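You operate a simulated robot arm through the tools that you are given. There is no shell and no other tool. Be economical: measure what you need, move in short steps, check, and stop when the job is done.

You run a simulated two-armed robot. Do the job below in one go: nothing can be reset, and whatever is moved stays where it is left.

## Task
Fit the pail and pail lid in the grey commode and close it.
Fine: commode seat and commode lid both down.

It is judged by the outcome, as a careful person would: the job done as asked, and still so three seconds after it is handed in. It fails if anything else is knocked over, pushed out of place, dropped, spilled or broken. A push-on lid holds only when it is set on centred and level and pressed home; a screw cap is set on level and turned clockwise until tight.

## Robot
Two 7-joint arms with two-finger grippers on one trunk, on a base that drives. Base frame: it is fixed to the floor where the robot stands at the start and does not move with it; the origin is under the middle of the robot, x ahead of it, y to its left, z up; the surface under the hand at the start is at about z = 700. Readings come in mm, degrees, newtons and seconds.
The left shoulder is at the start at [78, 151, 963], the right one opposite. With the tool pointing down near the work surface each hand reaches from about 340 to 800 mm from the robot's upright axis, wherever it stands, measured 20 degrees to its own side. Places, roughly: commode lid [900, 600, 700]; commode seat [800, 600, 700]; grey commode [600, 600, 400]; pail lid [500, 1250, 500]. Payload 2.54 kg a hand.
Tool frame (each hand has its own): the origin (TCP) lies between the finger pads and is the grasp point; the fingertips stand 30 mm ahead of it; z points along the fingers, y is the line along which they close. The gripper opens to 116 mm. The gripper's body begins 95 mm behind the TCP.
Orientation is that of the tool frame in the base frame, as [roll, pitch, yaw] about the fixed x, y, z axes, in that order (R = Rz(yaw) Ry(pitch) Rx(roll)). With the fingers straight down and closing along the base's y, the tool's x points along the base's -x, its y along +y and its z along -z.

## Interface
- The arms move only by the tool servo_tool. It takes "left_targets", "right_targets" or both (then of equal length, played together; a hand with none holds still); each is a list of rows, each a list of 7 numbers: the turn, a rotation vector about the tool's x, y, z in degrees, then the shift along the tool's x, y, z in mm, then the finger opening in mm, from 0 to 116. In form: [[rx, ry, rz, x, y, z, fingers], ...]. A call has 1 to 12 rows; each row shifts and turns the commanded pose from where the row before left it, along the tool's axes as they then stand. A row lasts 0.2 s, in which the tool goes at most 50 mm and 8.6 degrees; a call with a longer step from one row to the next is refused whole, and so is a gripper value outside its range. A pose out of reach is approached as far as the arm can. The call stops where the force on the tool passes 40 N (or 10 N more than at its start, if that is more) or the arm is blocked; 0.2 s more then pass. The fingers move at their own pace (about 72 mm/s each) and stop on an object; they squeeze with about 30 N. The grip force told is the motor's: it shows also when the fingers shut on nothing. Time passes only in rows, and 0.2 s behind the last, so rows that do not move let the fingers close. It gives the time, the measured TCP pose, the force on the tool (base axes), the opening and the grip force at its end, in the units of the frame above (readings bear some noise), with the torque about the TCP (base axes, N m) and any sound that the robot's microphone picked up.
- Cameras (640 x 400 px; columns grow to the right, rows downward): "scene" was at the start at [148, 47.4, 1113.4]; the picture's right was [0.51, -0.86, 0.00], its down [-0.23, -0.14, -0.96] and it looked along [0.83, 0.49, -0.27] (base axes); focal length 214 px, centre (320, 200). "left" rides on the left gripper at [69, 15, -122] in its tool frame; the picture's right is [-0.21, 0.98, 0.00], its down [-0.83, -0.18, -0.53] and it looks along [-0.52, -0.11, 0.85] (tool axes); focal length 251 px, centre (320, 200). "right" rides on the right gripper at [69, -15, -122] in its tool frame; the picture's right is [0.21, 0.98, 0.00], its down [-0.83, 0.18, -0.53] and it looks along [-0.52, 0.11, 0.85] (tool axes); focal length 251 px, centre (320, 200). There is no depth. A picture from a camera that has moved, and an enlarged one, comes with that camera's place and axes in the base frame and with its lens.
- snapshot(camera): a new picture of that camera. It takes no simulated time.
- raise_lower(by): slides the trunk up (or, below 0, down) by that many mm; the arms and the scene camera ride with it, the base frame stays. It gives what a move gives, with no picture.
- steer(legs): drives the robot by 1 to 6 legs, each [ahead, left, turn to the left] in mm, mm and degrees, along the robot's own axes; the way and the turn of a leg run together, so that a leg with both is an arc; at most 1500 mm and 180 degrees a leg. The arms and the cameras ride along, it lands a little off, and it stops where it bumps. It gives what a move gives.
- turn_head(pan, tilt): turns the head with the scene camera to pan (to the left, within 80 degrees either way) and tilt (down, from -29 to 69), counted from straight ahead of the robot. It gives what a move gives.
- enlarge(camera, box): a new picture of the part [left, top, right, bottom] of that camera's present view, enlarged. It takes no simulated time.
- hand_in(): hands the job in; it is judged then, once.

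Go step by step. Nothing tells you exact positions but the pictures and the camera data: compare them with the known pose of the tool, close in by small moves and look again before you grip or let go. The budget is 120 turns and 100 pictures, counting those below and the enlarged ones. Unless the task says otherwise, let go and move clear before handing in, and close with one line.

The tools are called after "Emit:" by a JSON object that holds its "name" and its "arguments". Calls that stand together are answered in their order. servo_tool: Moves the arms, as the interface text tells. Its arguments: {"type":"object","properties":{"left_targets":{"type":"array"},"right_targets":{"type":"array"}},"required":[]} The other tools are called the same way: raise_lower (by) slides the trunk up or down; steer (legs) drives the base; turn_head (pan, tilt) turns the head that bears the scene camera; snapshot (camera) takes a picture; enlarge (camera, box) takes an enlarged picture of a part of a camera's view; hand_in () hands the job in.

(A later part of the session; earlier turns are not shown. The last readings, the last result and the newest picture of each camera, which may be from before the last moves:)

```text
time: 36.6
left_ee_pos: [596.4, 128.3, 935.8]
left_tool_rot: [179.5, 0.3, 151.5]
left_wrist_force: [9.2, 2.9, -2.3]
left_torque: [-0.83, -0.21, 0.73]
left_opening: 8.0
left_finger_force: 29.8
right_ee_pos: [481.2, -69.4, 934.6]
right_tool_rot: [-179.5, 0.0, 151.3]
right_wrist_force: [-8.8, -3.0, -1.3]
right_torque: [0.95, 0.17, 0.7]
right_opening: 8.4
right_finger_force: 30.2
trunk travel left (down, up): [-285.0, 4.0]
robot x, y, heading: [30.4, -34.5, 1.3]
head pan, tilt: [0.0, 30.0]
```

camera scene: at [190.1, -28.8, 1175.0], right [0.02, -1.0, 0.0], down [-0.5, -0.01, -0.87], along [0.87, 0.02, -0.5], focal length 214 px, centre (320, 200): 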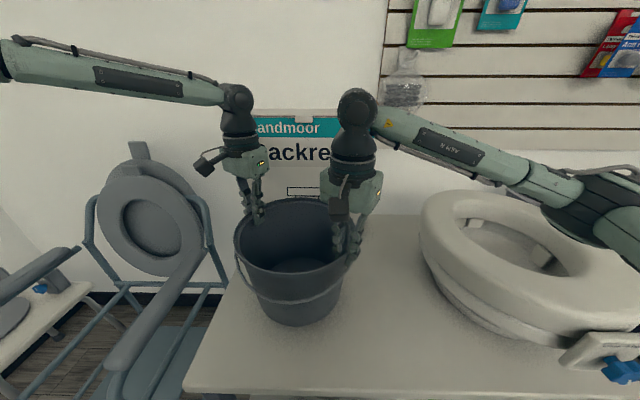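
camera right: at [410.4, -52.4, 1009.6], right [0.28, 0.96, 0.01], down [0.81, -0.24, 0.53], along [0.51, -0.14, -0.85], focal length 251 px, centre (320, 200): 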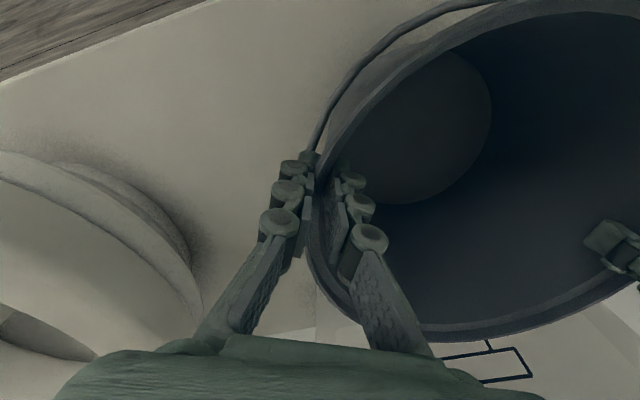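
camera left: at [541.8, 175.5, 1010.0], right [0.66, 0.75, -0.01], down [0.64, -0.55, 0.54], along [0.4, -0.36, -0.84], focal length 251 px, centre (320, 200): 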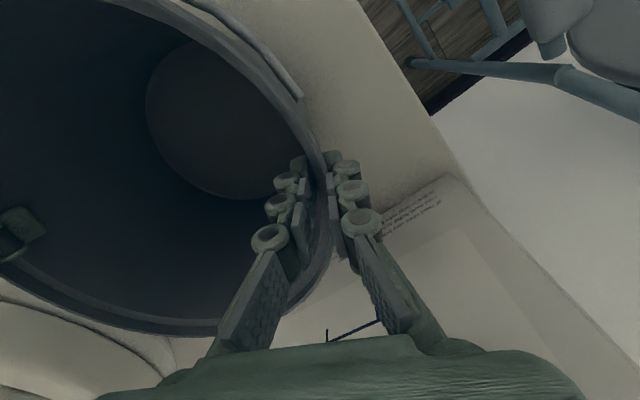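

Now driving back and across to stand in front of the commode, pail held high.

Emit:
{"name": "steer", "arguments": {"legs": [[-200, 0, -1.2], [0, 571, 0]]}}

Emit:
{"name": "turn_head", "arguments": {"pan": 0, "tilt": 50}}

Emit:
{"name": "snapshot", "arguments": {"camera": "scene"}}

```text
time: 43.9
left_ee_pos: [404.3, 694.2, 936.4]
left_tool_rot: [179.5, 0.4, 150.1]
left_wrist_force: [11.3, 8.7, -2.8]
left_torque: [-0.55, 0.22, 0.68]
left_opening: 7.8
left_finger_force: 30.0
right_ee_pos: [284.8, 498.1, 933.6]
right_tool_rot: [-179.3, 0.1, 149.7]
right_wrist_force: [-11.1, -9.3, -1.8]
right_torque: [0.62, -0.3, 0.59]
right_opening: 8.6
right_finger_force: 29.6
trunk travel left (down, up): [-285.0, 4.0]
robot x, y, heading: [-161.8, 549.3, -0.2]
head pan, tilt: [0.0, 30.0]
```

```text
time: 44.7
left_ee_pos: [404.1, 693.6, 937.4]
left_tool_rot: [179.5, 0.5, 150.1]
left_wrist_force: [6.2, -1.7, -2.6]
left_torque: [-0.76, 0.27, 0.68]
left_opening: 8.0
left_finger_force: 29.5
right_ee_pos: [284.5, 500.0, 934.0]
right_tool_rot: [-179.4, -0.1, 149.8]
right_wrist_force: [-6.1, 1.3, -0.9]
right_torque: [0.79, -0.27, 0.62]
right_opening: 8.5
right_finger_force: 30.0
trunk travel left (down, up): [-285.0, 4.0]
robot x, y, heading: [-165.1, 548.1, -0.7]
head pan, tilt: [0.0, 50.0]
```

```text
64 pictures are left
camera scene: at [-19.2, 547.8, 1145.5], right [-0.01, -1.0, 0.0], down [-0.77, 0.01, -0.64], along [0.64, 0.0, -0.77], focal length 214 px, centre (320, 200)
```

scene: 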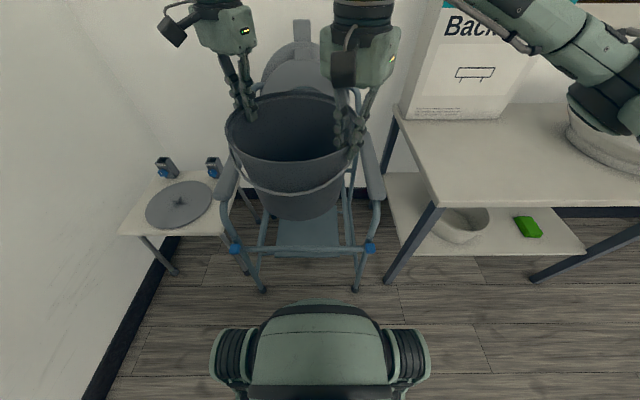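

Pail centre is now near [344, 597] and held level. I'll drive forward 120 mm and lower while extending, then check.

Emit:
{"name": "steer", "arguments": {"legs": [[120, 0, 0]]}}

Emit:
{"name": "servo_tool", "arguments": {"left_targets": [[0, 0, 0, 0, 0, 12, 0], [0, 0, 0, 0, 0, 12, 0], [0, 0, 0, 0, 0, 12, 0], [0, 0, 0, 0, 0, 12, 0], [0, 0, 0, 0, 0, 12, 0], [0, 0, 0, 0, 0, 12, 0]], "right_targets": [[0, 0, 0, 0, 0, 12, 0], [0, 0, 0, 0, 0, 12, 0], [0, 0, 0, 0, 0, 12, 0], [0, 0, 0, 0, 0, 12, 0], [0, 0, 0, 0, 0, 12, 0], [0, 0, 0, 0, 0, 12, 0]]}}

```text
time: 45.9
left_ee_pos: [523.9, 693.7, 935.9]
left_tool_rot: [179.5, 0.3, 150.0]
left_wrist_force: [6.5, -1.3, -2.9]
left_torque: [-0.93, -0.08, 0.7]
left_opening: 7.8
left_finger_force: 30.1
right_ee_pos: [405.4, 497.4, 934.2]
right_tool_rot: [-179.4, 0.0, 149.7]
right_wrist_force: [-5.8, 1.6, -2.3]
right_torque: [0.89, 0.12, 0.68]
right_opening: 8.2
right_finger_force: 30.6
trunk travel left (down, up): [-285.0, 4.0]
robot x, y, heading: [-44.0, 548.2, -0.2]
head pan, tilt: [0.0, 50.0]
```

```text
time: 47.3
left_ee_pos: [523.2, 694.0, 864.0]
left_tool_rot: [179.6, 0.6, 149.9]
left_wrist_force: [1.2, -10.3, -2.4]
left_torque: [-1.15, -0.21, 0.8]
left_opening: 7.7
left_finger_force: 30.3
right_ee_pos: [405.0, 497.0, 861.4]
right_tool_rot: [-179.5, 0.0, 149.8]
right_wrist_force: [-1.9, 10.2, -1.4]
right_torque: [1.09, 0.2, 0.68]
right_opening: 8.4
right_finger_force: 30.0
trunk travel left (down, up): [-285.0, 4.0]
robot x, y, heading: [-49.9, 548.6, -0.6]
head pan, tilt: [0.0, 50.0]
```

Emit:
{"name": "servo_tool", "arguments": {"left_targets": [[0, 0, 0, -10.4, 6, 6, 0], [0, 0, 0, -10.4, 6, 6, 0], [0, 0, 0, -10.4, 6, 6, 0], [0, 0, 0, -10.4, 6, 6, 0], [0, 0, 0, -10.4, 6, 6, 0], [0, 0, 0, -10.4, 6, 6, 0], [0, 0, 0, -10.4, 6, 6, 0]], "right_targets": [[0, 0, 0, -10.4, 6, 6, 0], [0, 0, 0, -10.4, 6, 6, 0], [0, 0, 0, -10.4, 6, 6, 0], [0, 0, 0, -10.4, 6, 6, 0], [0, 0, 0, -10.4, 6, 6, 0], [0, 0, 0, -10.4, 6, 6, 0], [0, 0, 0, -10.4, 6, 6, 0]]}}

Emit:
{"name": "snapshot", "arguments": {"camera": "scene"}}

Emit:
{"name": "snapshot", "arguments": {"camera": "left"}}

Emit:
{"name": "snapshot", "arguments": {"camera": "right"}}

```text
time: 48.6
left_ee_pos: [563.1, 711.4, 841.2]
left_tool_rot: [-179.7, 0.9, 149.9]
left_wrist_force: [4.8, -1.8, -1.8]
left_torque: [-0.48, 0.78, 0.64]
left_opening: 9.3
left_finger_force: 30.2
left hand out of reach, approached as far as the arm can: row 3, 4, 5, 6
right_ee_pos: [466.2, 500.9, 830.8]
right_tool_rot: [179.7, -0.2, 150.0]
right_wrist_force: [-5.0, 2.8, -1.9]
right_torque: [0.51, -0.84, 0.51]
right_opening: 11.2
right_finger_force: 30.1
trunk travel left (down, up): [-285.0, 4.0]
robot x, y, heading: [-48.8, 547.5, -0.4]
head pan, tilt: [0.0, 50.0]
stopped in row 6 (right hand): the force on the tool passed its limit at 42 N (the readings are from after the stop); the commanded pose is now the measured one
```

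```text
63 pictures are left
camera scene: at [100.2, 547.1, 1145.5], right [-0.01, -1.0, 0.0], down [-0.77, 0.0, -0.64], along [0.64, 0.0, -0.77], focal length 214 px, centre (320, 200)
```

scene: 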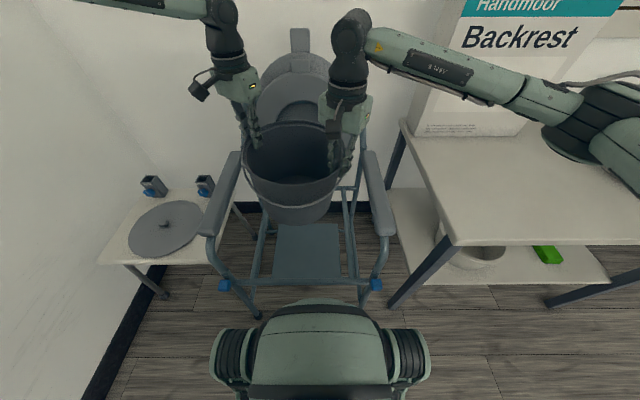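

```text
62 pictures are left
camera left: at [509.1, 759.0, 963.0], right [0.68, 0.74, 0.0], down [0.62, -0.56, 0.55], along [0.4, -0.37, -0.84], focal length 251 px, centre (320, 200)
```

left: 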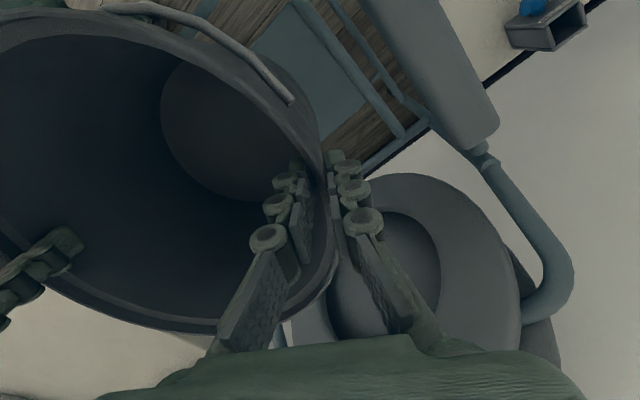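

```text
61 pictures are left
camera right: at [398.5, 522.3, 953.1], right [0.3, 0.95, 0.01], down [0.81, -0.26, 0.53], along [0.51, -0.15, -0.85], focal length 251 px, centre (320, 200)
```

right: 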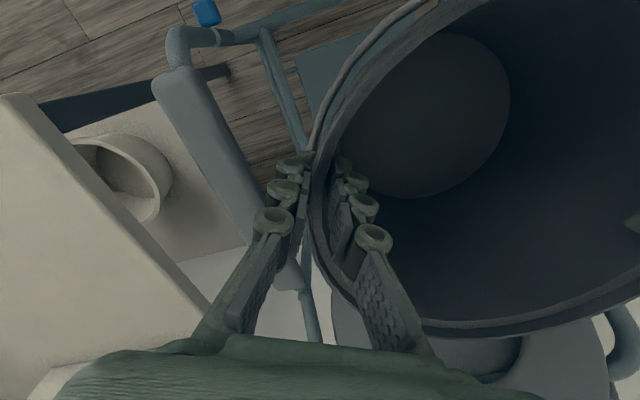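

The left arm hit its reach limit high up, so I'll lower straight down first (levelling the left hand 10 mm) and extend lower down.

Emit:
{"name": "servo_tool", "arguments": {"left_targets": [[0, 0, 0, 0, 0, 12, 0], [0, 0, 0, 0, 0, 12, 0], [0, 0, 0, 0, 0, 12, 0], [0, 0, 0, 0, 0, 12, 0], [0, 0, 0, 0, 0, 12, 0], [0, 0, 0, 0, 0, 10, 0], [0, 0, 0, 0, 0, 10, 0], [0, 0, 0, 0, 0, 10, 0], [0, 0, 0, 0, 0, 10, 0], [0, 0, 0, 0, 0, 10, 0]], "right_targets": [[0, 0, 0, 0, 0, 10, 0], [0, 0, 0, 0, 0, 10, 0], [0, 0, 0, 0, 0, 10, 0], [0, 0, 0, 0, 0, 10, 0], [0, 0, 0, 0, 0, 10, 0], [0, 0, 0, 0, 0, 10, 0], [0, 0, 0, 0, 0, 10, 0], [0, 0, 0, 0, 0, 10, 0], [0, 0, 0, 0, 0, 10, 0], [0, 0, 0, 0, 0, 10, 0]]}}

Emit:
{"name": "servo_tool", "arguments": {"left_targets": [[0, 0, 0, -5, 2, 6, 0], [0, 0, 0, -5, 2, 6, 0], [0, 0, 0, -5, 2, 6, 0], [0, 0, 0, -5, 2, 6, 0]], "right_targets": [[0, 0, 0, -5, 2, 6, 0], [0, 0, 0, -5, 2, 6, 0], [0, 0, 0, -5, 2, 6, 0], [0, 0, 0, -5, 2, 6, 0]]}}

Emit:
{"name": "snapshot", "arguments": {"camera": "scene"}}

```text
time: 50.5
left_ee_pos: [539.5, 725.9, 763.6]
left_tool_rot: [-179.0, 1.4, 149.9]
left_wrist_force: [5.3, -2.0, -1.5]
left_torque: [-0.56, 0.78, 0.67]
left_opening: 11.2
left_finger_force: 30.2
left hand out of reach, approached as far as the arm can: row 1, 2, 3, 4, 5, 6, 7, 8, 9
right_ee_pos: [467.9, 507.8, 750.1]
right_tool_rot: [178.8, -0.4, 150.3]
right_wrist_force: [-4.6, 1.0, -2.7]
right_torque: [0.53, -0.82, 0.53]
right_opening: 13.0
right_finger_force: 29.9
trunk travel left (down, up): [-285.0, 4.0]
robot x, y, heading: [-47.3, 544.3, -0.3]
head pan, tilt: [0.0, 50.0]
stopped in row 9 (left hand): the force on the tool passed its limit at 41 N (the readings are from after the stop); the commanded pose is now the measured one
```

```text
time: 51.5
left_ee_pos: [541.6, 734.6, 754.2]
left_tool_rot: [-178.5, 1.6, 149.4]
left_wrist_force: [-1.1, -38.4, -13.6]
left_torque: [-0.13, -0.65, 0.85]
left_opening: 13.5
left_finger_force: 29.9
left hand out of reach, approached as far as the arm can: row 1, 2, 3, 4
right_ee_pos: [488.9, 510.6, 727.7]
right_tool_rot: [177.8, -0.4, 150.6]
right_wrist_force: [1.1, 38.1, 8.7]
right_torque: [1.54, 0.16, 0.94]
right_opening: 15.8
right_finger_force: 30.0
trunk travel left (down, up): [-285.0, 4.0]
robot x, y, heading: [-44.1, 544.3, -0.3]
head pan, tilt: [0.0, 50.0]
```

```text
60 pictures are left
camera scene: at [100.3, 547.1, 1145.4], right [-0.01, -1.0, 0.0], down [-0.77, 0.0, -0.64], along [0.64, 0.0, -0.77], focal length 214 px, centre (320, 200)
```

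scene: 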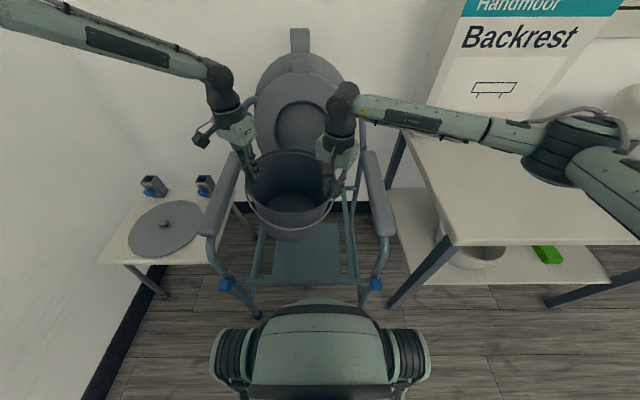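

The left hand's wrist yaw is the limit, and the pail has already turned between the hands. I'll relieve the tension and rotate both hands counter-clockwise to realign with the wall.

Emit:
{"name": "servo_tool", "arguments": {"left_targets": [[0, 0, -2, 0, -1.5, 0, 0], [0, 0, -3, 0, -1.5, 0, 0], [0, 0, -4, 0, -1, 0, 0], [0, 0, -4, 0, 0, 0, 0], [0, 0, -4, 0, 0, 0, 0]], "right_targets": [[0, 0, -2, 0, 1.5, 0, 0], [0, 0, -3, 0, 1.5, 0, 0], [0, 0, -4, 0, 1, 0, 0], [0, 0, -4, 0, 0, 0, 0], [0, 0, -4, 0, 0, 0, 0]]}}

Emit:
{"name": "snapshot", "arguments": {"camera": "left"}}

Emit:
{"name": "snapshot", "arguments": {"camera": "right"}}

```text
time: 52.7
left_ee_pos: [540.4, 735.5, 754.6]
left_tool_rot: [-178.6, 1.1, 166.8]
left_wrist_force: [-1.3, -26.0, -8.3]
left_torque: [-0.27, 0.51, 0.62]
left_opening: 6.1
left_finger_force: 30.0
right_ee_pos: [491.9, 511.2, 724.8]
right_tool_rot: [178.2, 0.1, 167.4]
right_wrist_force: [1.0, 23.8, 4.6]
right_torque: [1.1, -0.8, 0.43]
right_opening: 11.0
right_finger_force: 30.5
trunk travel left (down, up): [-285.0, 4.0]
robot x, y, heading: [-45.5, 546.1, -0.5]
head pan, tilt: [0.0, 50.0]
```

```text
59 pictures are left
camera left: at [475.3, 768.7, 874.0], right [0.43, 0.9, -0.02], down [0.76, -0.35, 0.55], along [0.49, -0.25, -0.83], focal length 251 px, centre (320, 200)
```

left: 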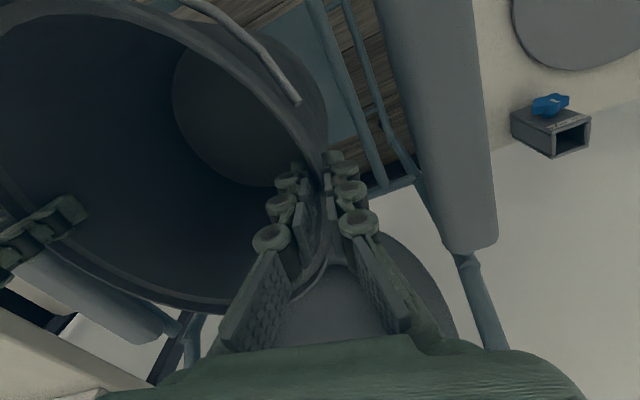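

```text
58 pictures are left
camera right: at [419.5, 507.8, 847.8], right [0.0, 1.0, 0.03], down [0.84, -0.02, 0.54], along [0.54, 0.02, -0.84], focal length 251 px, centre (320, 200)
```

right: 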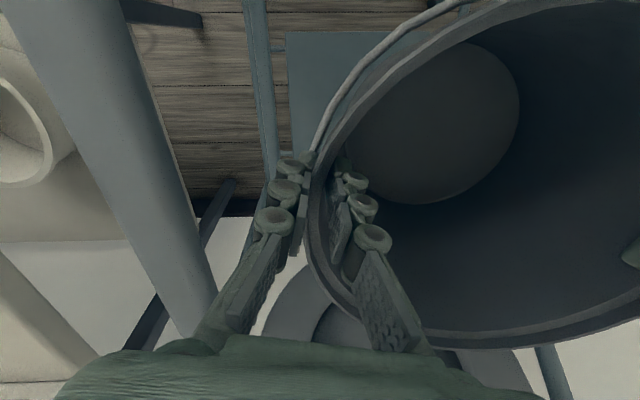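

Emit:
{"name": "servo_tool", "arguments": {"left_targets": [[0, 0, 0, 0, -1.5, 3, 0], [0, 0, 0, 0, -1.5, 5, 0], [0, 0, 0, 0, 0, 5, 0], [0, 0, 0, 0, 0, 5, 0], [0, 0, 0, 0, 0, 5, 0], [0, 0, 0, 0, 0, 5, 0]], "right_targets": [[0, 0, 0, 0, 1.5, 0, 0], [0, 0, 0, 0, 1.5, 0, 0], [0, 0, 0, 0, 0, 0, 0], [0, 0, 0, 0, 0, 0, 0], [0, 0, 0, 0, 0, 0, 0], [0, 0, 0, 0, 0, 0, 0]]}}

Emit:
{"name": "snapshot", "arguments": {"camera": "scene"}}

```text
time: 54.1
left_ee_pos: [529.7, 740.7, 734.5]
left_tool_rot: [-178.4, 1.4, 166.7]
left_wrist_force: [3.5, -19.6, -3.0]
left_torque: [-1.02, -0.39, 0.77]
left_opening: 7.8
left_finger_force: 30.3
left hand out of reach, approached as far as the arm can: row 1, 3, 4, 6
right_ee_pos: [491.2, 513.4, 728.0]
right_tool_rot: [178.5, 0.0, 167.2]
right_wrist_force: [-3.4, 20.9, -1.6]
right_torque: [1.05, 0.33, 0.69]
right_opening: 9.1
right_finger_force: 30.0
trunk travel left (down, up): [-285.0, 4.0]
robot x, y, heading: [-46.1, 548.1, -0.3]
head pan, tilt: [0.0, 50.0]
```

```text
57 pictures are left
camera scene: at [100.2, 547.1, 1145.5], right [-0.01, -1.0, 0.0], down [-0.77, 0.0, -0.64], along [0.64, 0.0, -0.77], focal length 214 px, centre (320, 200)
```

scene: 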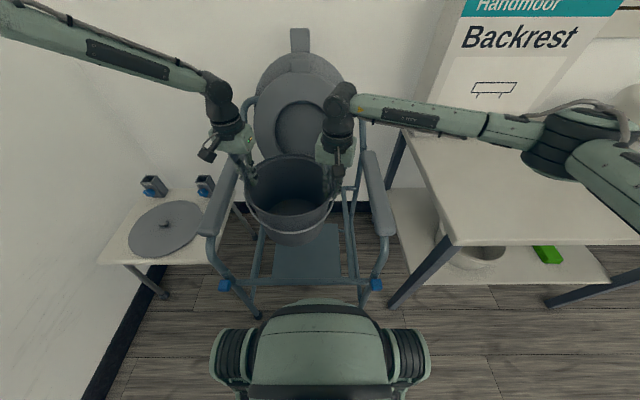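

Lowering this way would put the forearms into the armrests and the table. A hang from the bail with one hand is better, so I'll raise the pail, return it to the table and regrip by the bail.

Emit:
{"name": "servo_tool", "arguments": {"left_targets": [[0, 0, 0, 0, -1, -12, 0], [0, 0, 0, 0, -1, -12, 0], [0, 0, 0, 0, 0, -12, 0], [0, 0, 0, 0, 0, -12, 0], [0, 0, 0, 0, 0, -12, 0], [0, 0, 0, 0, 0, -12, 0], [0, 0, 0, 0, 0, -12, 0], [0, 0, 0, 0, 0, -12, 0], [0, 0, 0, 0, 0, -12, 0], [0, 0, 0, 0, 0, -12, 0], [0, 0, 0, 0, 0, -12, 0], [0, 0, 0, 0, 0, -12, 0]], "right_targets": [[0, 0, 0, 0, 1, -12, 0], [0, 0, 0, 0, 1, -12, 0], [0, 0, 0, 0, 0, -12, 0], [0, 0, 0, 0, 0, -12, 0], [0, 0, 0, 0, 0, -12, 0], [0, 0, 0, 0, 0, -12, 0], [0, 0, 0, 0, 0, -12, 0], [0, 0, 0, 0, 0, -12, 0], [0, 0, 0, 0, 0, -12, 0], [0, 0, 0, 0, 0, -12, 0], [0, 0, 0, 0, 0, -12, 0], [0, 0, 0, 0, 0, -12, 0]]}}

```text
time: 56.7
left_ee_pos: [528.0, 739.4, 877.8]
left_tool_rot: [-178.2, 1.1, 166.7]
left_wrist_force: [1.7, -29.7, -4.5]
left_torque: [-1.13, -0.06, 0.68]
left_opening: 8.1
left_finger_force: 30.0
right_ee_pos: [491.4, 512.7, 870.6]
right_tool_rot: [178.3, 0.0, 167.3]
right_wrist_force: [-1.0, 30.1, 0.1]
right_torque: [1.29, 0.02, 0.72]
right_opening: 9.2
right_finger_force: 30.0
trunk travel left (down, up): [-285.0, 4.0]
robot x, y, heading: [-42.8, 547.9, -0.0]
head pan, tilt: [0.0, 50.0]
```

Emit:
{"name": "servo_tool", "arguments": {"left_targets": [[0, 0, 0, 0, -2, -8, 0], [0, 0, 0, 0, -2, -8, 0], [0, 0, 0, 0, 0, -8, 0], [0, 0, 0, 0, 0, -8, 0], [0, 0, 0, 0, 0, -8, 0], [0, 0, 0, 0, 0, -8, 0], [0, 0, 0, 0, 0, -8, 0]], "right_targets": [[0, 0, 0, 0, 2, -9, 0], [0, 0, 0, 0, 2, -9, 0], [0, 0, 0, 0, 0, -9, 0], [0, 0, 0, 0, 0, -9, 0], [0, 0, 0, 0, 0, -9, 0], [0, 0, 0, 0, 0, -9, 0], [0, 0, 0, 0, 0, -9, 0]]}}

Emit:
{"name": "steer", "arguments": {"legs": [[-170, 0, 0], [0, -590, 0]]}}

Emit:
{"name": "snapshot", "arguments": {"camera": "scene"}}

```text
time: 58.3
left_ee_pos: [525.9, 740.8, 936.2]
left_tool_rot: [-178.8, 1.0, 166.7]
left_wrist_force: [5.4, -6.2, -2.3]
left_torque: [-0.84, -0.24, 0.74]
left_opening: 9.1
left_finger_force: 29.9
right_ee_pos: [491.9, 513.5, 933.2]
right_tool_rot: [178.7, 0.0, 167.2]
right_wrist_force: [-5.7, 6.6, -2.1]
right_torque: [0.91, 0.2, 0.61]
right_opening: 9.1
right_finger_force: 30.0
trunk travel left (down, up): [-285.0, 4.0]
robot x, y, heading: [-46.5, 545.7, -0.5]
head pan, tilt: [0.0, 50.0]
```

```text
time: 65.6
left_ee_pos: [358.0, 153.6, 935.1]
left_tool_rot: [-178.7, 1.0, 167.4]
left_wrist_force: [7.1, 11.2, -2.5]
left_torque: [-0.54, 0.06, 0.7]
left_opening: 8.7
left_finger_force: 29.5
right_ee_pos: [326.6, -74.2, 933.5]
right_tool_rot: [178.8, 0.0, 167.9]
right_wrist_force: [-7.1, -11.7, -1.9]
right_torque: [0.66, 0.0, 0.58]
right_opening: 9.1
right_finger_force: 29.8
trunk travel left (down, up): [-285.0, 4.0]
robot x, y, heading: [-208.8, -49.5, 0.3]
head pan, tilt: [0.0, 50.0]
```

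```text
56 pictures are left
camera scene: at [-65.1, -45.4, 1145.5], right [0.01, -1.0, 0.0], down [-0.77, 0.0, -0.64], along [0.64, 0.0, -0.77], focal length 214 px, centre (320, 200)
```

scene: 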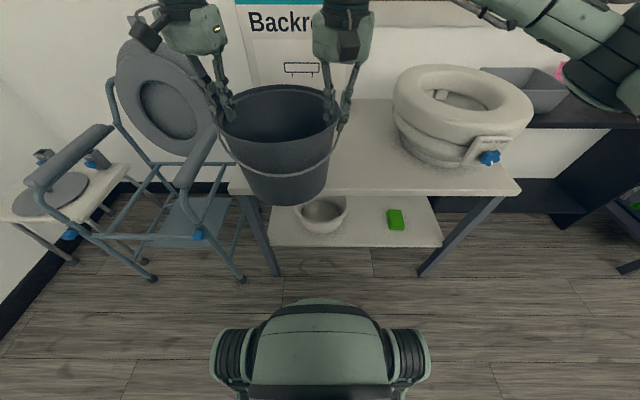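

Driving forward to put the pail back over the table.

Emit:
{"name": "steer", "arguments": {"legs": [[165, 0, 0]]}}

Emit:
{"name": "servo_tool", "arguments": {"left_targets": [[0, 0, 0, 0, -1, 5, 0], [0, 0, 0, 0, 0, 5, 0], [0, 0, 0, 0, 0, 5, 0], [0, 0, 0, 0, 0, 5, 0], [0, 0, 0, 0, 0, 5, 0], [0, 0, 0, 0, 0, 5, 0]], "right_targets": [[0, 0, 0, 0, 1, 5, 0], [0, 0, 0, 0, 0, 5, 0], [0, 0, 0, 0, 0, 5, 0], [0, 0, 0, 0, 0, 5, 0], [0, 0, 0, 0, 0, 5, 0], [0, 0, 0, 0, 0, 5, 0]]}}

Emit:
{"name": "servo_tool", "arguments": {"left_targets": [[0, 0, 0, 0, 0, 3, 0], [0, 0, 0, 0, 0, 3, 0], [0, 0, 0, 0, 0, 3, 0], [0, 0, 0, 0, 0, 3, 0], [0, 0, 0, 0, 0, 3, 0], [0, 0, 0, 0, 0, 3, 0]], "right_targets": [[0, 0, 0, 0, 0, 3, 0], [0, 0, 0, 0, 0, 3, 0], [0, 0, 0, 0, 0, 3, 0], [0, 0, 0, 0, 0, 3, 0], [0, 0, 0, 0, 0, 3, 0], [0, 0, 0, 0, 0, 3, 0]]}}

Emit:
{"name": "snapshot", "arguments": {"camera": "scene"}}

```text
time: 67.0
left_ee_pos: [523.8, 154.4, 934.9]
left_tool_rot: [-178.7, 1.1, 167.4]
left_wrist_force: [7.3, 2.0, -2.8]
left_torque: [-0.71, -0.41, 0.73]
left_opening: 8.8
left_finger_force: 30.4
right_ee_pos: [492.2, -73.5, 931.7]
right_tool_rot: [178.9, -0.1, 167.8]
right_wrist_force: [-5.9, -1.1, -2.1]
right_torque: [0.85, 0.41, 0.66]
right_opening: 8.8
right_finger_force: 30.1
trunk travel left (down, up): [-285.0, 4.0]
robot x, y, heading: [-42.6, -45.0, 0.3]
head pan, tilt: [0.0, 50.0]
```

```text
time: 68.4
left_ee_pos: [523.4, 153.5, 905.8]
left_tool_rot: [-178.8, 1.1, 167.5]
left_wrist_force: [9.8, 20.0, -2.9]
left_torque: [-0.36, -0.42, 0.78]
left_opening: 9.0
left_finger_force: 30.1
right_ee_pos: [490.9, -73.8, 903.0]
right_tool_rot: [179.0, -0.1, 167.8]
right_wrist_force: [-8.2, -21.1, -1.3]
right_torque: [0.59, 0.44, 0.6]
right_opening: 9.0
right_finger_force: 30.1
trunk travel left (down, up): [-285.0, 4.0]
robot x, y, heading: [-48.1, -45.8, 0.5]
head pan, tilt: [0.0, 50.0]
```

```text
time: 69.8
left_ee_pos: [523.5, 154.4, 891.1]
left_tool_rot: [-179.2, 1.7, 167.4]
left_wrist_force: [4.8, 34.5, 13.7]
left_torque: [-0.15, -0.6, 0.83]
left_opening: 8.3
left_finger_force: 30.2
right_ee_pos: [489.4, -72.9, 888.5]
right_tool_rot: [179.1, 0.2, 168.0]
right_wrist_force: [-12.6, -29.9, 12.2]
right_torque: [0.21, -0.91, 0.46]
right_opening: 9.0
right_finger_force: 29.7
trunk travel left (down, up): [-285.0, 4.0]
robot x, y, heading: [-48.2, -43.6, 0.5]
head pan, tilt: [0.0, 50.0]
```

```text
55 pictures are left
camera scene: at [96.7, -44.2, 1146.6], right [0.01, -1.0, 0.0], down [-0.76, 0.0, -0.65], along [0.65, 0.0, -0.76], focal length 214 px, centre (320, 200)
```

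scene: 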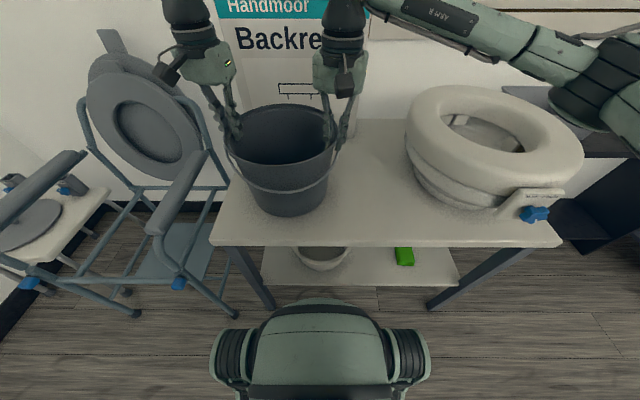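

The pail is standing on the table. I'll release both and rise clear.

Emit:
{"name": "servo_tool", "arguments": {"left_targets": [[0, 0, 0, 0, 0, -2, 30], [0, 0, 0, 0, 0, 0, 30], [0, 0, 0, 0, 0, -15, 40], [0, 0, 0, 0, 0, -20, 40], [0, 0, 0, 0, 0, -20, 40], [0, 0, 0, 0, 0, -20, 40]], "right_targets": [[0, 0, 0, 0, 0, -2, 30], [0, 0, 0, 0, 0, 0, 30], [0, 0, 0, 0, 0, -15, 40], [0, 0, 0, 0, 0, -20, 40], [0, 0, 0, 0, 0, -20, 40], [0, 0, 0, 0, 0, -20, 40]]}}

Emit:
{"name": "snapshot", "arguments": {"camera": "right"}}

Emit:
{"name": "snapshot", "arguments": {"camera": "left"}}

Emit:
{"name": "enlarge", "arguments": {"camera": "scene", "box": [190, 70, 390, 240]}}

```text
time: 71.2
left_ee_pos: [521.5, 153.7, 963.8]
left_tool_rot: [-178.8, 1.2, 167.4]
left_wrist_force: [-0.1, 0.1, -0.2]
left_torque: [0.02, 0.0, 0.01]
left_opening: 40.1
left_finger_force: 0.0
right_ee_pos: [490.7, -72.9, 962.4]
right_tool_rot: [178.8, 0.0, 168.0]
right_wrist_force: [0.2, 0.4, 1.1]
right_torque: [0.01, 0.01, 0.01]
right_opening: 40.1
right_finger_force: 0.0
trunk travel left (down, up): [-285.0, 4.0]
robot x, y, heading: [-42.3, -46.3, -0.1]
head pan, tilt: [0.0, 50.0]
```

```text
54 pictures are left
camera right: at [418.8, -75.7, 1083.7], right [-0.01, 1.0, 0.02], down [0.84, -0.01, 0.54], along [0.54, 0.02, -0.84], focal length 251 px, centre (320, 200)
```

right: 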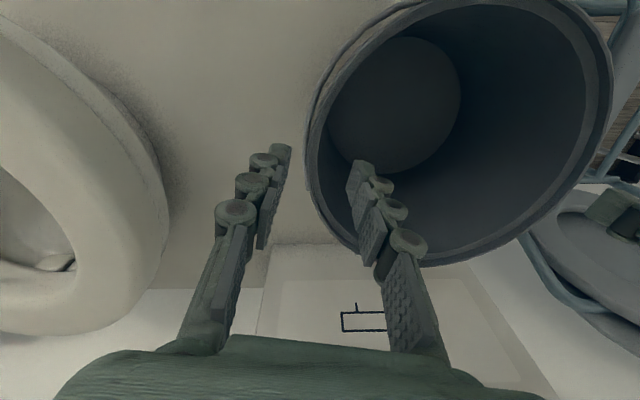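

```text
53 pictures are left
camera left: at [455.6, 186.5, 1085.5], right [0.42, 0.91, -0.02], down [0.76, -0.34, 0.55], along [0.5, -0.25, -0.83], focal length 251 px, centre (320, 200)
```

left: 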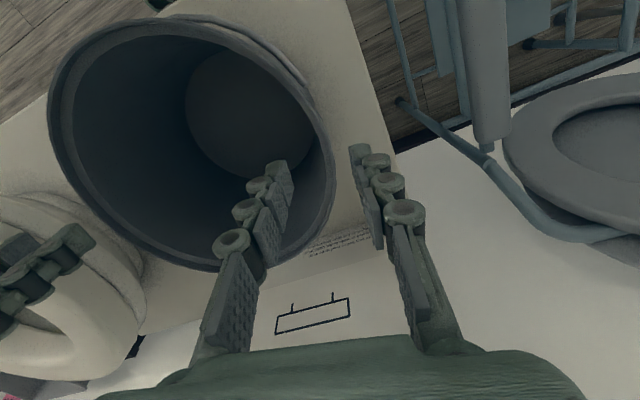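

```text
2.35 times, centred on (290, 155) of scene
camera zoom: at [99.3, -44.5, 1145.5], right [0.01, -1.0, 0.0], down [-0.77, 0.0, -0.64], along [0.64, 0.0, -0.77], focal length 505 px, centre (391, 306)
```

zoom: 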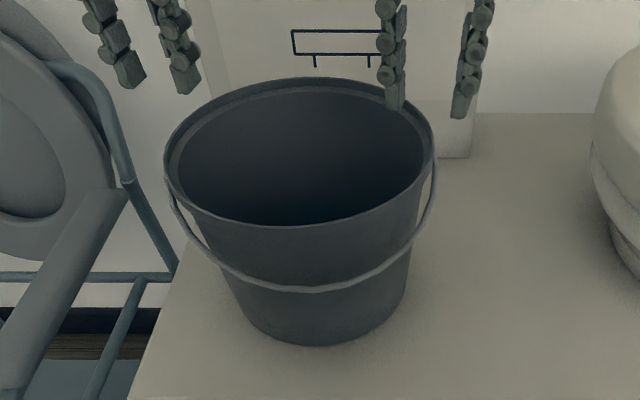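

I'll pinch the bail with the left hand pointing horizontally forward, so the forearm later enters through the open front of the commode. First I'll back off and raise the hands clear.

Emit:
{"name": "servo_tool", "arguments": {"left_targets": [[0, 0, 0, 0, 0, -30, 40], [0, 0, 0, 0, 0, -30, 40]], "right_targets": [[0, 0, 0, 20, 0, -30, 40], [0, 0, 0, 30, 0, -30, 40]]}}

Emit:
{"name": "steer", "arguments": {"legs": [[-170, -85, 0]]}}

Emit:
{"name": "servo_tool", "arguments": {"left_targets": [[0, 0, -8.5, 0, 0, 0, 30], [0, 0, -8.5, 0, 0, 0, 30], [0, 0, -8.5, 0, 0, 0, 30], [0, 0, -8.5, 0, 0, 0, 30], [0, 0, -8.5, 0, 0, 0, 30], [0, 0, -8.5, 0, 0, 0, 30], [0, 0, -8.5, 0, 0, 0, 30], [0, 0, -8.5, 0, 0, 0, 30], [0, 0, -8.5, 0, 0, 0, 30], [0, 0, -8.5, 0, 0, 0, 30], [0, 0, -8.5, 0, 0, 0, 30], [0, 0, -8.5, 0, 0, 0, 30]]}}

Emit:
{"name": "servo_tool", "arguments": {"left_targets": [[8.2, 0, 0, 0, 0, 0, 30], [8.2, 0, 0, 0, 0, 0, 30], [8.2, 0, 0, 0, 0, 0, 30], [8.2, 0, 0, 0, 0, 0, 30], [8.2, 0, 0, 0, 0, 0, 30], [8.2, 0, 0, 0, 0, 0, 30], [8.2, 0, 0, 0, 0, 0, 30], [8.2, 0, 0, 0, 0, 0, 30], [8.2, 0, 0, 0, 0, 0, 30], [8.2, 0, 0, 0, 0, 0, 30]]}}

Emit:
{"name": "snapshot", "arguments": {"camera": "scene"}}

```text
time: 71.8
left_ee_pos: [521.7, 156.0, 1024.1]
left_tool_rot: [-178.8, 1.2, 167.4]
left_wrist_force: [-0.7, -0.5, -0.2]
left_torque: [0.04, 0.02, -0.03]
left_opening: 40.1
left_finger_force: 0.1
right_ee_pos: [442.0, -65.0, 1021.7]
right_tool_rot: [178.9, 0.0, 168.0]
right_wrist_force: [-0.3, -1.0, 0.6]
right_torque: [0.02, -0.02, -0.03]
right_opening: 40.4
right_finger_force: 0.1
trunk travel left (down, up): [-285.0, 4.0]
robot x, y, heading: [-44.2, -43.5, 0.2]
head pan, tilt: [0.0, 50.0]
```

```text
time: 73.3
left_ee_pos: [353.3, 72.6, 1022.8]
left_tool_rot: [-178.9, 1.1, 167.5]
left_wrist_force: [0.1, 0.0, 0.3]
left_torque: [0.0, -0.04, -0.01]
left_opening: 40.0
left_finger_force: 0.0
right_ee_pos: [275.5, -148.2, 1022.8]
right_tool_rot: [178.8, 0.0, 168.0]
right_wrist_force: [-1.1, -0.5, 0.6]
right_torque: [-0.02, -0.03, -0.01]
right_opening: 40.0
right_finger_force: 0.0
trunk travel left (down, up): [-285.0, 4.0]
robot x, y, heading: [-211.1, -130.3, 0.6]
head pan, tilt: [0.0, 50.0]
```

```text
time: 75.9
left_ee_pos: [355.2, 73.0, 1023.8]
left_tool_rot: [-179.2, -1.4, -90.5]
left_wrist_force: [-0.8, 0.5, -0.2]
left_torque: [0.0, 0.0, 0.0]
left_opening: 29.9
left_finger_force: 0.0
right_ee_pos: [277.0, -148.3, 1020.8]
right_tool_rot: [178.9, 0.0, 167.9]
right_wrist_force: [0.3, -0.1, -0.2]
right_torque: [0.01, -0.02, -0.01]
right_opening: 40.0
right_finger_force: 0.1
trunk travel left (down, up): [-285.0, 4.0]
robot x, y, heading: [-209.8, -129.2, 0.3]
head pan, tilt: [0.0, 50.0]
```

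```text
time: 78.1
left_ee_pos: [348.3, 126.2, 1077.7]
left_tool_rot: [-97.6, -0.9, -90.8]
left_wrist_force: [0.3, 0.0, 0.5]
left_torque: [0.03, 0.0, 0.01]
left_opening: 30.1
left_finger_force: 0.1
left hand out of reach, approached as far as the arm can: row 8, 9, 10
right_ee_pos: [274.9, -148.6, 1021.8]
right_tool_rot: [178.6, 0.0, 168.0]
right_wrist_force: [-0.1, -0.2, 0.1]
right_torque: [0.03, 0.01, 0.0]
right_opening: 40.1
right_finger_force: 0.0
trunk travel left (down, up): [-285.0, 4.0]
robot x, y, heading: [-213.8, -126.8, 0.4]
head pan, tilt: [0.0, 50.0]
```

```text
51 pictures are left
camera scene: at [-67.4, -127.9, 1145.5], right [0.01, -1.0, 0.0], down [-0.77, -0.01, -0.64], along [0.64, 0.0, -0.77], focal length 214 px, centre (320, 200)
```

scene: 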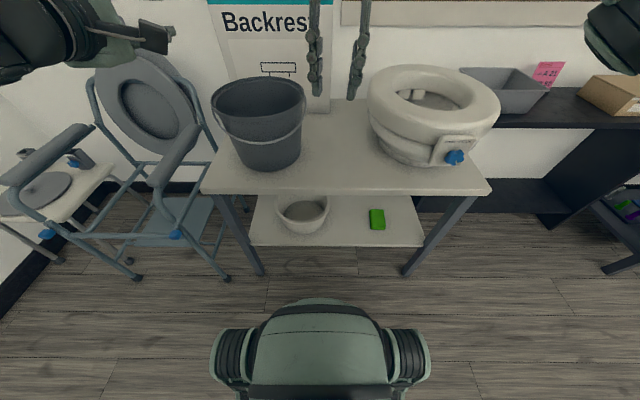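

The hand is now horizontal. Moving it down in front of the pail, short of the bail.

Emit:
{"name": "servo_tool", "arguments": {"left_targets": [[0, 0, 0, 9, 26, -3, 30], [0, 0, 0, 9, 26, -3, 30], [0, 0, 0, 9, 26, -3, 30], [0, 0, 0, 9, 26, -3, 30], [0, 0, 0, 9, 26, -3, 30], [0, 0, 0, 9, 26, -3, 30], [0, 0, 0, 9, 26, -3, 30], [0, 0, 0, 9, 26, -3, 30], [0, 0, 0, 9, 26, -3, 30], [0, 0, 0, 9, 26, -3, 30]]}}

Emit:
{"name": "snapshot", "arguments": {"camera": "left"}}

Emit:
{"name": "enlarge", "arguments": {"camera": "scene", "box": [170, 50, 370, 200]}}

```text
time: 80.3
left_ee_pos: [324.6, 192.5, 1010.2]
left_tool_rot: [-97.6, -1.2, -90.9]
left_wrist_force: [0.0, -0.5, -0.3]
left_torque: [0.01, 0.0, -0.01]
left_opening: 30.4
left_finger_force: 0.1
left hand out of reach, approached as far as the arm can: row 1, 2, 3, 4, 5, 6, 7, 8, 9, 10
right_ee_pos: [275.9, -148.1, 1022.3]
right_tool_rot: [178.7, 0.0, 168.0]
right_wrist_force: [0.4, 0.0, 0.4]
right_torque: [-0.01, 0.0, -0.02]
right_opening: 40.0
right_finger_force: 0.1
trunk travel left (down, up): [-285.0, 4.0]
robot x, y, heading: [-209.8, -126.7, 0.5]
head pan, tilt: [0.0, 50.0]
```

```text
50 pictures are left
camera left: at [201.1, 123.6, 1014.2], right [-0.13, 0.2, -0.97], down [-0.49, 0.84, 0.23], along [0.86, 0.51, -0.01], focal length 251 px, centre (320, 200)
```

left: 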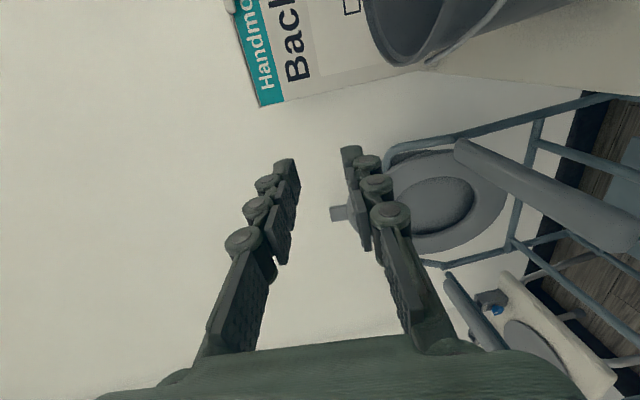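

```text
2.67 times, centred on (270, 125) of scene
camera zoom: at [-67.4, -128.1, 1145.6], right [0.01, -1.0, 0.0], down [-0.77, -0.01, -0.64], along [0.64, 0.0, -0.77], focal length 572 px, centre (453, 400)
```

zoom: 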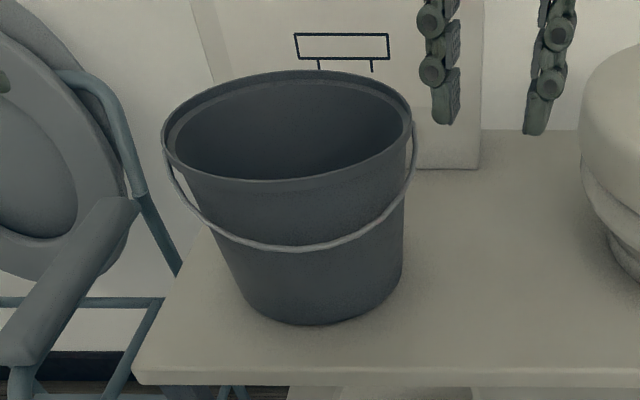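

The arm sits at a joint limit with this roll. I'll roll the hand 180° the other way.

Emit:
{"name": "servo_tool", "arguments": {"left_targets": [[0, 0, 8.5, 0, 0, 0, 30], [0, 0, 8.5, 0, 0, 0, 30], [0, 0, 8.5, 0, 0, 0, 30], [0, 0, 8.5, 0, 0, 0, 30], [0, 0, 8.5, 0, 0, 0, 30], [0, 0, 8.5, 0, 0, 0, 30], [0, 0, 8.5, 0, 0, 0, 30], [0, 0, 8.5, 0, 0, 0, 30], [0, 0, 8.5, 0, 0, 0, 30], [0, 0, 8.5, 0, 0, 0, 30], [0, 0, 8.5, 0, 0, 0, 30]]}}

Emit:
{"name": "servo_tool", "arguments": {"left_targets": [[0, 0, 8.5, 0, 0, 0, 30], [0, 0, 8.5, 0, 0, 0, 30], [0, 0, 8.5, 0, 0, 0, 30], [0, 0, 8.5, 0, 0, 0, 30], [0, 0, 8.5, 0, 0, 0, 30], [0, 0, 8.5, 0, 0, 0, 30], [0, 0, 8.5, 0, 0, 0, 30], [0, 0, 8.5, 0, 0, 0, 30], [0, 0, 8.5, 0, 0, 0, 30], [0, 0, 8.5, 0, 0, 0, 30]]}}

```text
time: 82.7
left_ee_pos: [325.9, 194.0, 1012.6]
left_tool_rot: [163.1, 82.5, 162.2]
left_wrist_force: [0.2, 0.2, -0.7]
left_torque: [-0.02, 0.02, 0.0]
left_opening: 30.2
left_finger_force: 0.1
right_ee_pos: [275.1, -147.4, 1021.4]
right_tool_rot: [178.7, 0.0, 168.0]
right_wrist_force: [0.4, 0.2, -0.6]
right_torque: [0.02, -0.01, -0.03]
right_opening: 40.3
right_finger_force: 0.0
trunk travel left (down, up): [-285.0, 4.0]
robot x, y, heading: [-212.8, -128.8, 0.3]
head pan, tilt: [0.0, 50.0]
```

```text
time: 84.9
left_ee_pos: [325.6, 194.2, 1012.3]
left_tool_rot: [97.2, 2.8, 89.7]
left_wrist_force: [-1.2, 0.7, 0.1]
left_torque: [-0.05, 0.02, 0.01]
left_opening: 30.2
left_finger_force: 0.2
right_ee_pos: [276.4, -148.6, 1021.7]
right_tool_rot: [178.7, 0.0, 168.0]
right_wrist_force: [-0.2, -0.1, 0.1]
right_torque: [0.0, 0.0, -0.02]
right_opening: 40.0
right_finger_force: 0.0
trunk travel left (down, up): [-285.0, 4.0]
robot x, y, heading: [-213.9, -130.0, 0.4]
head pan, tilt: [0.0, 50.0]
```

Emit:
{"name": "servo_tool", "arguments": {"left_targets": [[0, 0, 0, -8, -20, 0, 30], [0, 0, 0, -8, -20, 0, 30], [0, 0, 0, -8, -20, 0, 30], [0, 0, 0, -8, -20, 0, 30], [0, 0, 0, -8, -20, 0, 30], [0, 0, 0, -24, -20, 0, 30], [0, 0, 0, -24, -20, 0, 30], [0, 0, 0, -24, -20, 0, 30], [0, 0, 0, -24, -20, 0, 30], [0, 0, 0, -24, -20, 0, 30]]}}

Emit:
{"name": "snapshot", "arguments": {"camera": "left"}}

Emit:
{"name": "enlarge", "arguments": {"camera": "scene", "box": [170, 50, 370, 200]}}

```text
time: 87.1
left_ee_pos: [307.4, 23.9, 820.8]
left_tool_rot: [97.2, 2.8, 89.6]
left_wrist_force: [0.9, -0.2, 0.2]
left_torque: [-0.01, 0.04, 0.0]
left_opening: 30.3
left_finger_force: 0.1
left hand out of reach, approached as far as the arm can: row 1, 3
right_ee_pos: [275.6, -147.9, 1022.0]
right_tool_rot: [178.8, 0.0, 168.1]
right_wrist_force: [-0.5, 0.2, -0.4]
right_torque: [-0.01, -0.01, -0.02]
right_opening: 40.3
right_finger_force: 0.1
trunk travel left (down, up): [-285.0, 4.0]
robot x, y, heading: [-213.5, -130.4, 0.6]
head pan, tilt: [0.0, 50.0]
```

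```text
48 pictures are left
camera left: at [187.9, 94.4, 847.6], right [0.12, -0.17, 0.98], down [-0.56, -0.83, -0.07], along [0.82, -0.54, -0.19], focal length 251 px, centre (320, 200)
```

left: 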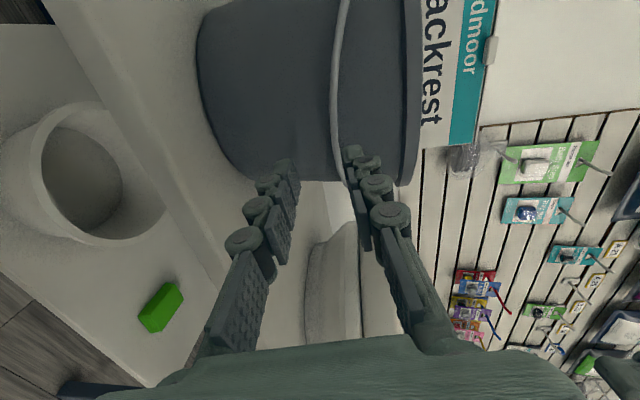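

```text
2.67 times, centred on (270, 125) of scene
camera zoom: at [-67.3, -128.4, 1145.6], right [0.01, -1.0, 0.0], down [-0.77, -0.01, -0.64], along [0.64, 0.0, -0.77], focal length 572 px, centre (453, 400)
```

zoom: 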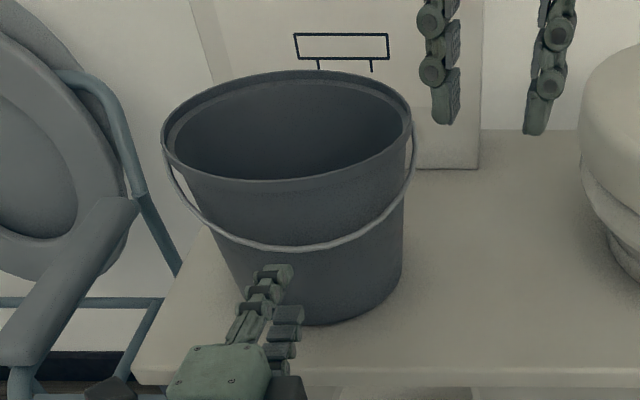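

The bail apex is about [395, 29, 822]. Advancing most of the way, then checking.

Emit:
{"name": "servo_tool", "arguments": {"left_targets": [[0, 0, 0, 2, 4, 15, 30], [0, 0, 0, 2, 4, 15, 30], [0, 0, 0, 1, 3, 15, 30], [0, 0, 0, 0, 0, 0, 30]]}}

Emit:
{"name": "snapshot", "arguments": {"camera": "left"}}

```text
time: 88.1
left_ee_pos: [354.6, 31.7, 825.2]
left_tool_rot: [97.2, 2.8, 89.6]
left_wrist_force: [0.2, 0.2, -0.1]
left_torque: [0.04, 0.01, 0.04]
left_opening: 30.1
left_finger_force: 0.0
right_ee_pos: [276.5, -147.5, 1021.2]
right_tool_rot: [178.8, 0.0, 168.0]
right_wrist_force: [-0.5, -0.6, -0.6]
right_torque: [0.0, -0.02, 0.0]
right_opening: 40.5
right_finger_force: 0.1
trunk travel left (down, up): [-285.0, 4.0]
robot x, y, heading: [-212.9, -126.4, 0.3]
head pan, tilt: [0.0, 50.0]
```

```text
46 pictures are left
camera left: at [235.3, 102.2, 852.4], right [0.12, -0.17, 0.98], down [-0.56, -0.83, -0.07], along [0.82, -0.54, -0.19], focal length 251 px, centre (320, 200)
```

left: 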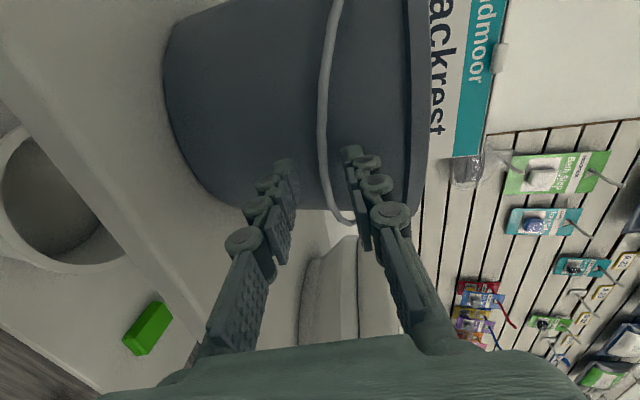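

Emit:
{"name": "servo_tool", "arguments": {"left_targets": [[0, 0, 0, 0, 0.5, 5, 30], [0, 0, 0, 0, 0.5, 5, 30], [0, 0, 0, 0, 0, 4, 30], [0, 0, 0, 0, 0, 0, 30]]}}

Emit:
{"name": "enlarge", "arguments": {"camera": "left", "box": [220, 60, 460, 210]}}

```text
time: 89.1
left_ee_pos: [367.6, 31.2, 823.5]
left_tool_rot: [97.2, 2.8, 89.8]
left_wrist_force: [-1.3, 0.0, 0.1]
left_torque: [0.0, 0.02, -0.01]
left_opening: 29.9
left_finger_force: 0.1
right_ee_pos: [277.3, -147.5, 1021.4]
right_tool_rot: [178.8, -0.1, 168.1]
right_wrist_force: [-0.6, 0.9, -0.6]
right_torque: [0.02, -0.01, -0.01]
right_opening: 40.0
right_finger_force: 0.1
trunk travel left (down, up): [-285.0, 4.0]
robot x, y, heading: [-211.9, -129.3, 0.3]
head pan, tilt: [0.0, 50.0]
```

```text
2.67 times, centred on (340, 135) of left
camera zoom: at [249.0, 102.4, 850.7], right [0.12, -0.17, 0.98], down [-0.56, -0.83, -0.07], along [0.82, -0.54, -0.19], focal length 670 px, centre (267, 373)
```

zoom: 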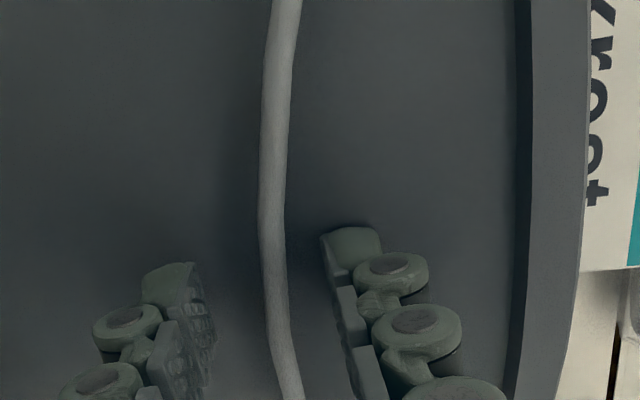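

The wire is between the tips. Closing.

Emit:
{"name": "servo_tool", "arguments": {"left_targets": [[0, 0, 0, 0, 0, 3, 30], [0, 0, 0, 0, 0, 0, 15], [0, 0, 0, 0, 0, 0, 0], [0, 0, 0, 0, 0, 0, 0], [0, 0, 0, 0, 0, 0, 0]]}}

Emit:
{"name": "enlarge", "arguments": {"camera": "left", "box": [220, 60, 460, 210]}}

```text
time: 90.3
left_ee_pos: [369.8, 31.5, 823.0]
left_tool_rot: [97.3, 2.9, 89.7]
left_wrist_force: [0.6, 0.0, -0.3]
left_torque: [-0.03, -0.01, 0.01]
left_opening: 0.0
left_finger_force: 28.7
right_ee_pos: [276.0, -148.3, 1022.9]
right_tool_rot: [178.9, 0.0, 167.9]
right_wrist_force: [-0.3, 0.3, 0.1]
right_torque: [-0.01, 0.02, -0.01]
right_opening: 40.0
right_finger_force: 0.0
trunk travel left (down, up): [-285.0, 4.0]
robot x, y, heading: [-209.4, -129.1, 0.6]
head pan, tilt: [0.0, 50.0]
```

```text
2.67 times, centred on (340, 135) of left
camera zoom: at [251.4, 102.2, 850.4], right [0.12, -0.17, 0.98], down [-0.56, -0.83, -0.07], along [0.82, -0.54, -0.19], focal length 670 px, centre (267, 373)
```

zoom: 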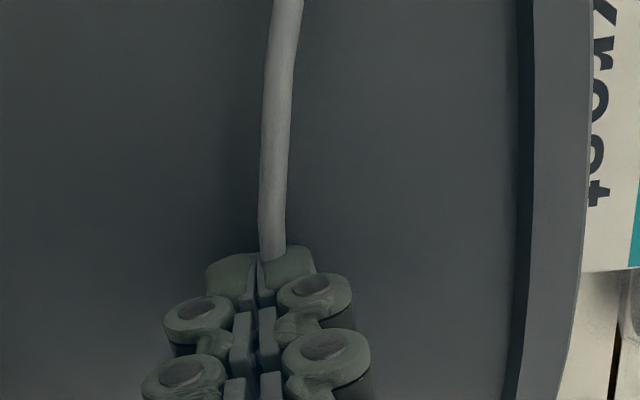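

They shut on nothing; the wire is still ahead of the tips. I'll reopen, advance 12 mm more and retry.

Emit:
{"name": "servo_tool", "arguments": {"left_targets": [[0, 0, 0, 0, 0, 0, 30], [0, 0, 0, 0, 0, 0, 30], [0, 0, 0, 0, 0.6, 4, 30], [0, 0, 0, 0, 0.6, 4, 30], [0, 0, 0, 0, 0.6, 4, 30], [0, 0, 0, 0, 0, 0, 30]]}}

Emit:
{"name": "servo_tool", "arguments": {"left_targets": [[0, 0, 0, 0, 0, 0, 15], [0, 0, 0, 0, 0, 0, 0], [0, 0, 0, 0, 0, 0, 0], [0, 0, 0, 0, 0, 0, 0]]}}

Emit:
{"name": "enlarge", "arguments": {"camera": "left", "box": [220, 60, 460, 210]}}

```text
time: 91.7
left_ee_pos: [381.9, 32.0, 824.7]
left_tool_rot: [97.2, 2.9, 89.7]
left_wrist_force: [-2.0, 1.2, 0.4]
left_torque: [0.03, -0.01, 0.03]
left_opening: 30.2
left_finger_force: 0.8
right_ee_pos: [276.6, -147.2, 1022.5]
right_tool_rot: [178.8, 0.0, 167.9]
right_wrist_force: [-0.7, 0.0, 0.4]
right_torque: [-0.01, 0.01, -0.01]
right_opening: 40.1
right_finger_force: 0.0
trunk travel left (down, up): [-285.0, 4.0]
robot x, y, heading: [-211.3, -132.5, 0.1]
head pan, tilt: [0.0, 50.0]
```

```text
time: 92.7
left_ee_pos: [382.6, 31.5, 823.7]
left_tool_rot: [97.3, 2.9, 89.6]
left_wrist_force: [-0.1, -0.2, -0.4]
left_torque: [-0.03, 0.04, 0.0]
left_opening: 0.0
left_finger_force: 29.1
right_ee_pos: [275.5, -148.0, 1021.4]
right_tool_rot: [178.9, 0.1, 168.0]
right_wrist_force: [0.6, 0.0, -1.0]
right_torque: [-0.01, -0.02, 0.02]
right_opening: 40.0
right_finger_force: 0.0
trunk travel left (down, up): [-285.0, 4.0]
robot x, y, heading: [-211.1, -129.2, 0.2]
head pan, tilt: [0.0, 50.0]
```

```text
2.67 times, centred on (340, 135) of left
camera zoom: at [263.4, 102.0, 851.0], right [0.12, -0.17, 0.98], down [-0.56, -0.83, -0.07], along [0.82, -0.54, -0.19], focal length 670 px, centre (267, 373)
```

zoom: 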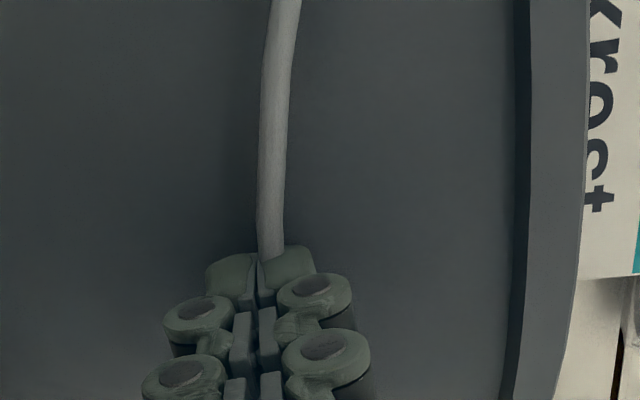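

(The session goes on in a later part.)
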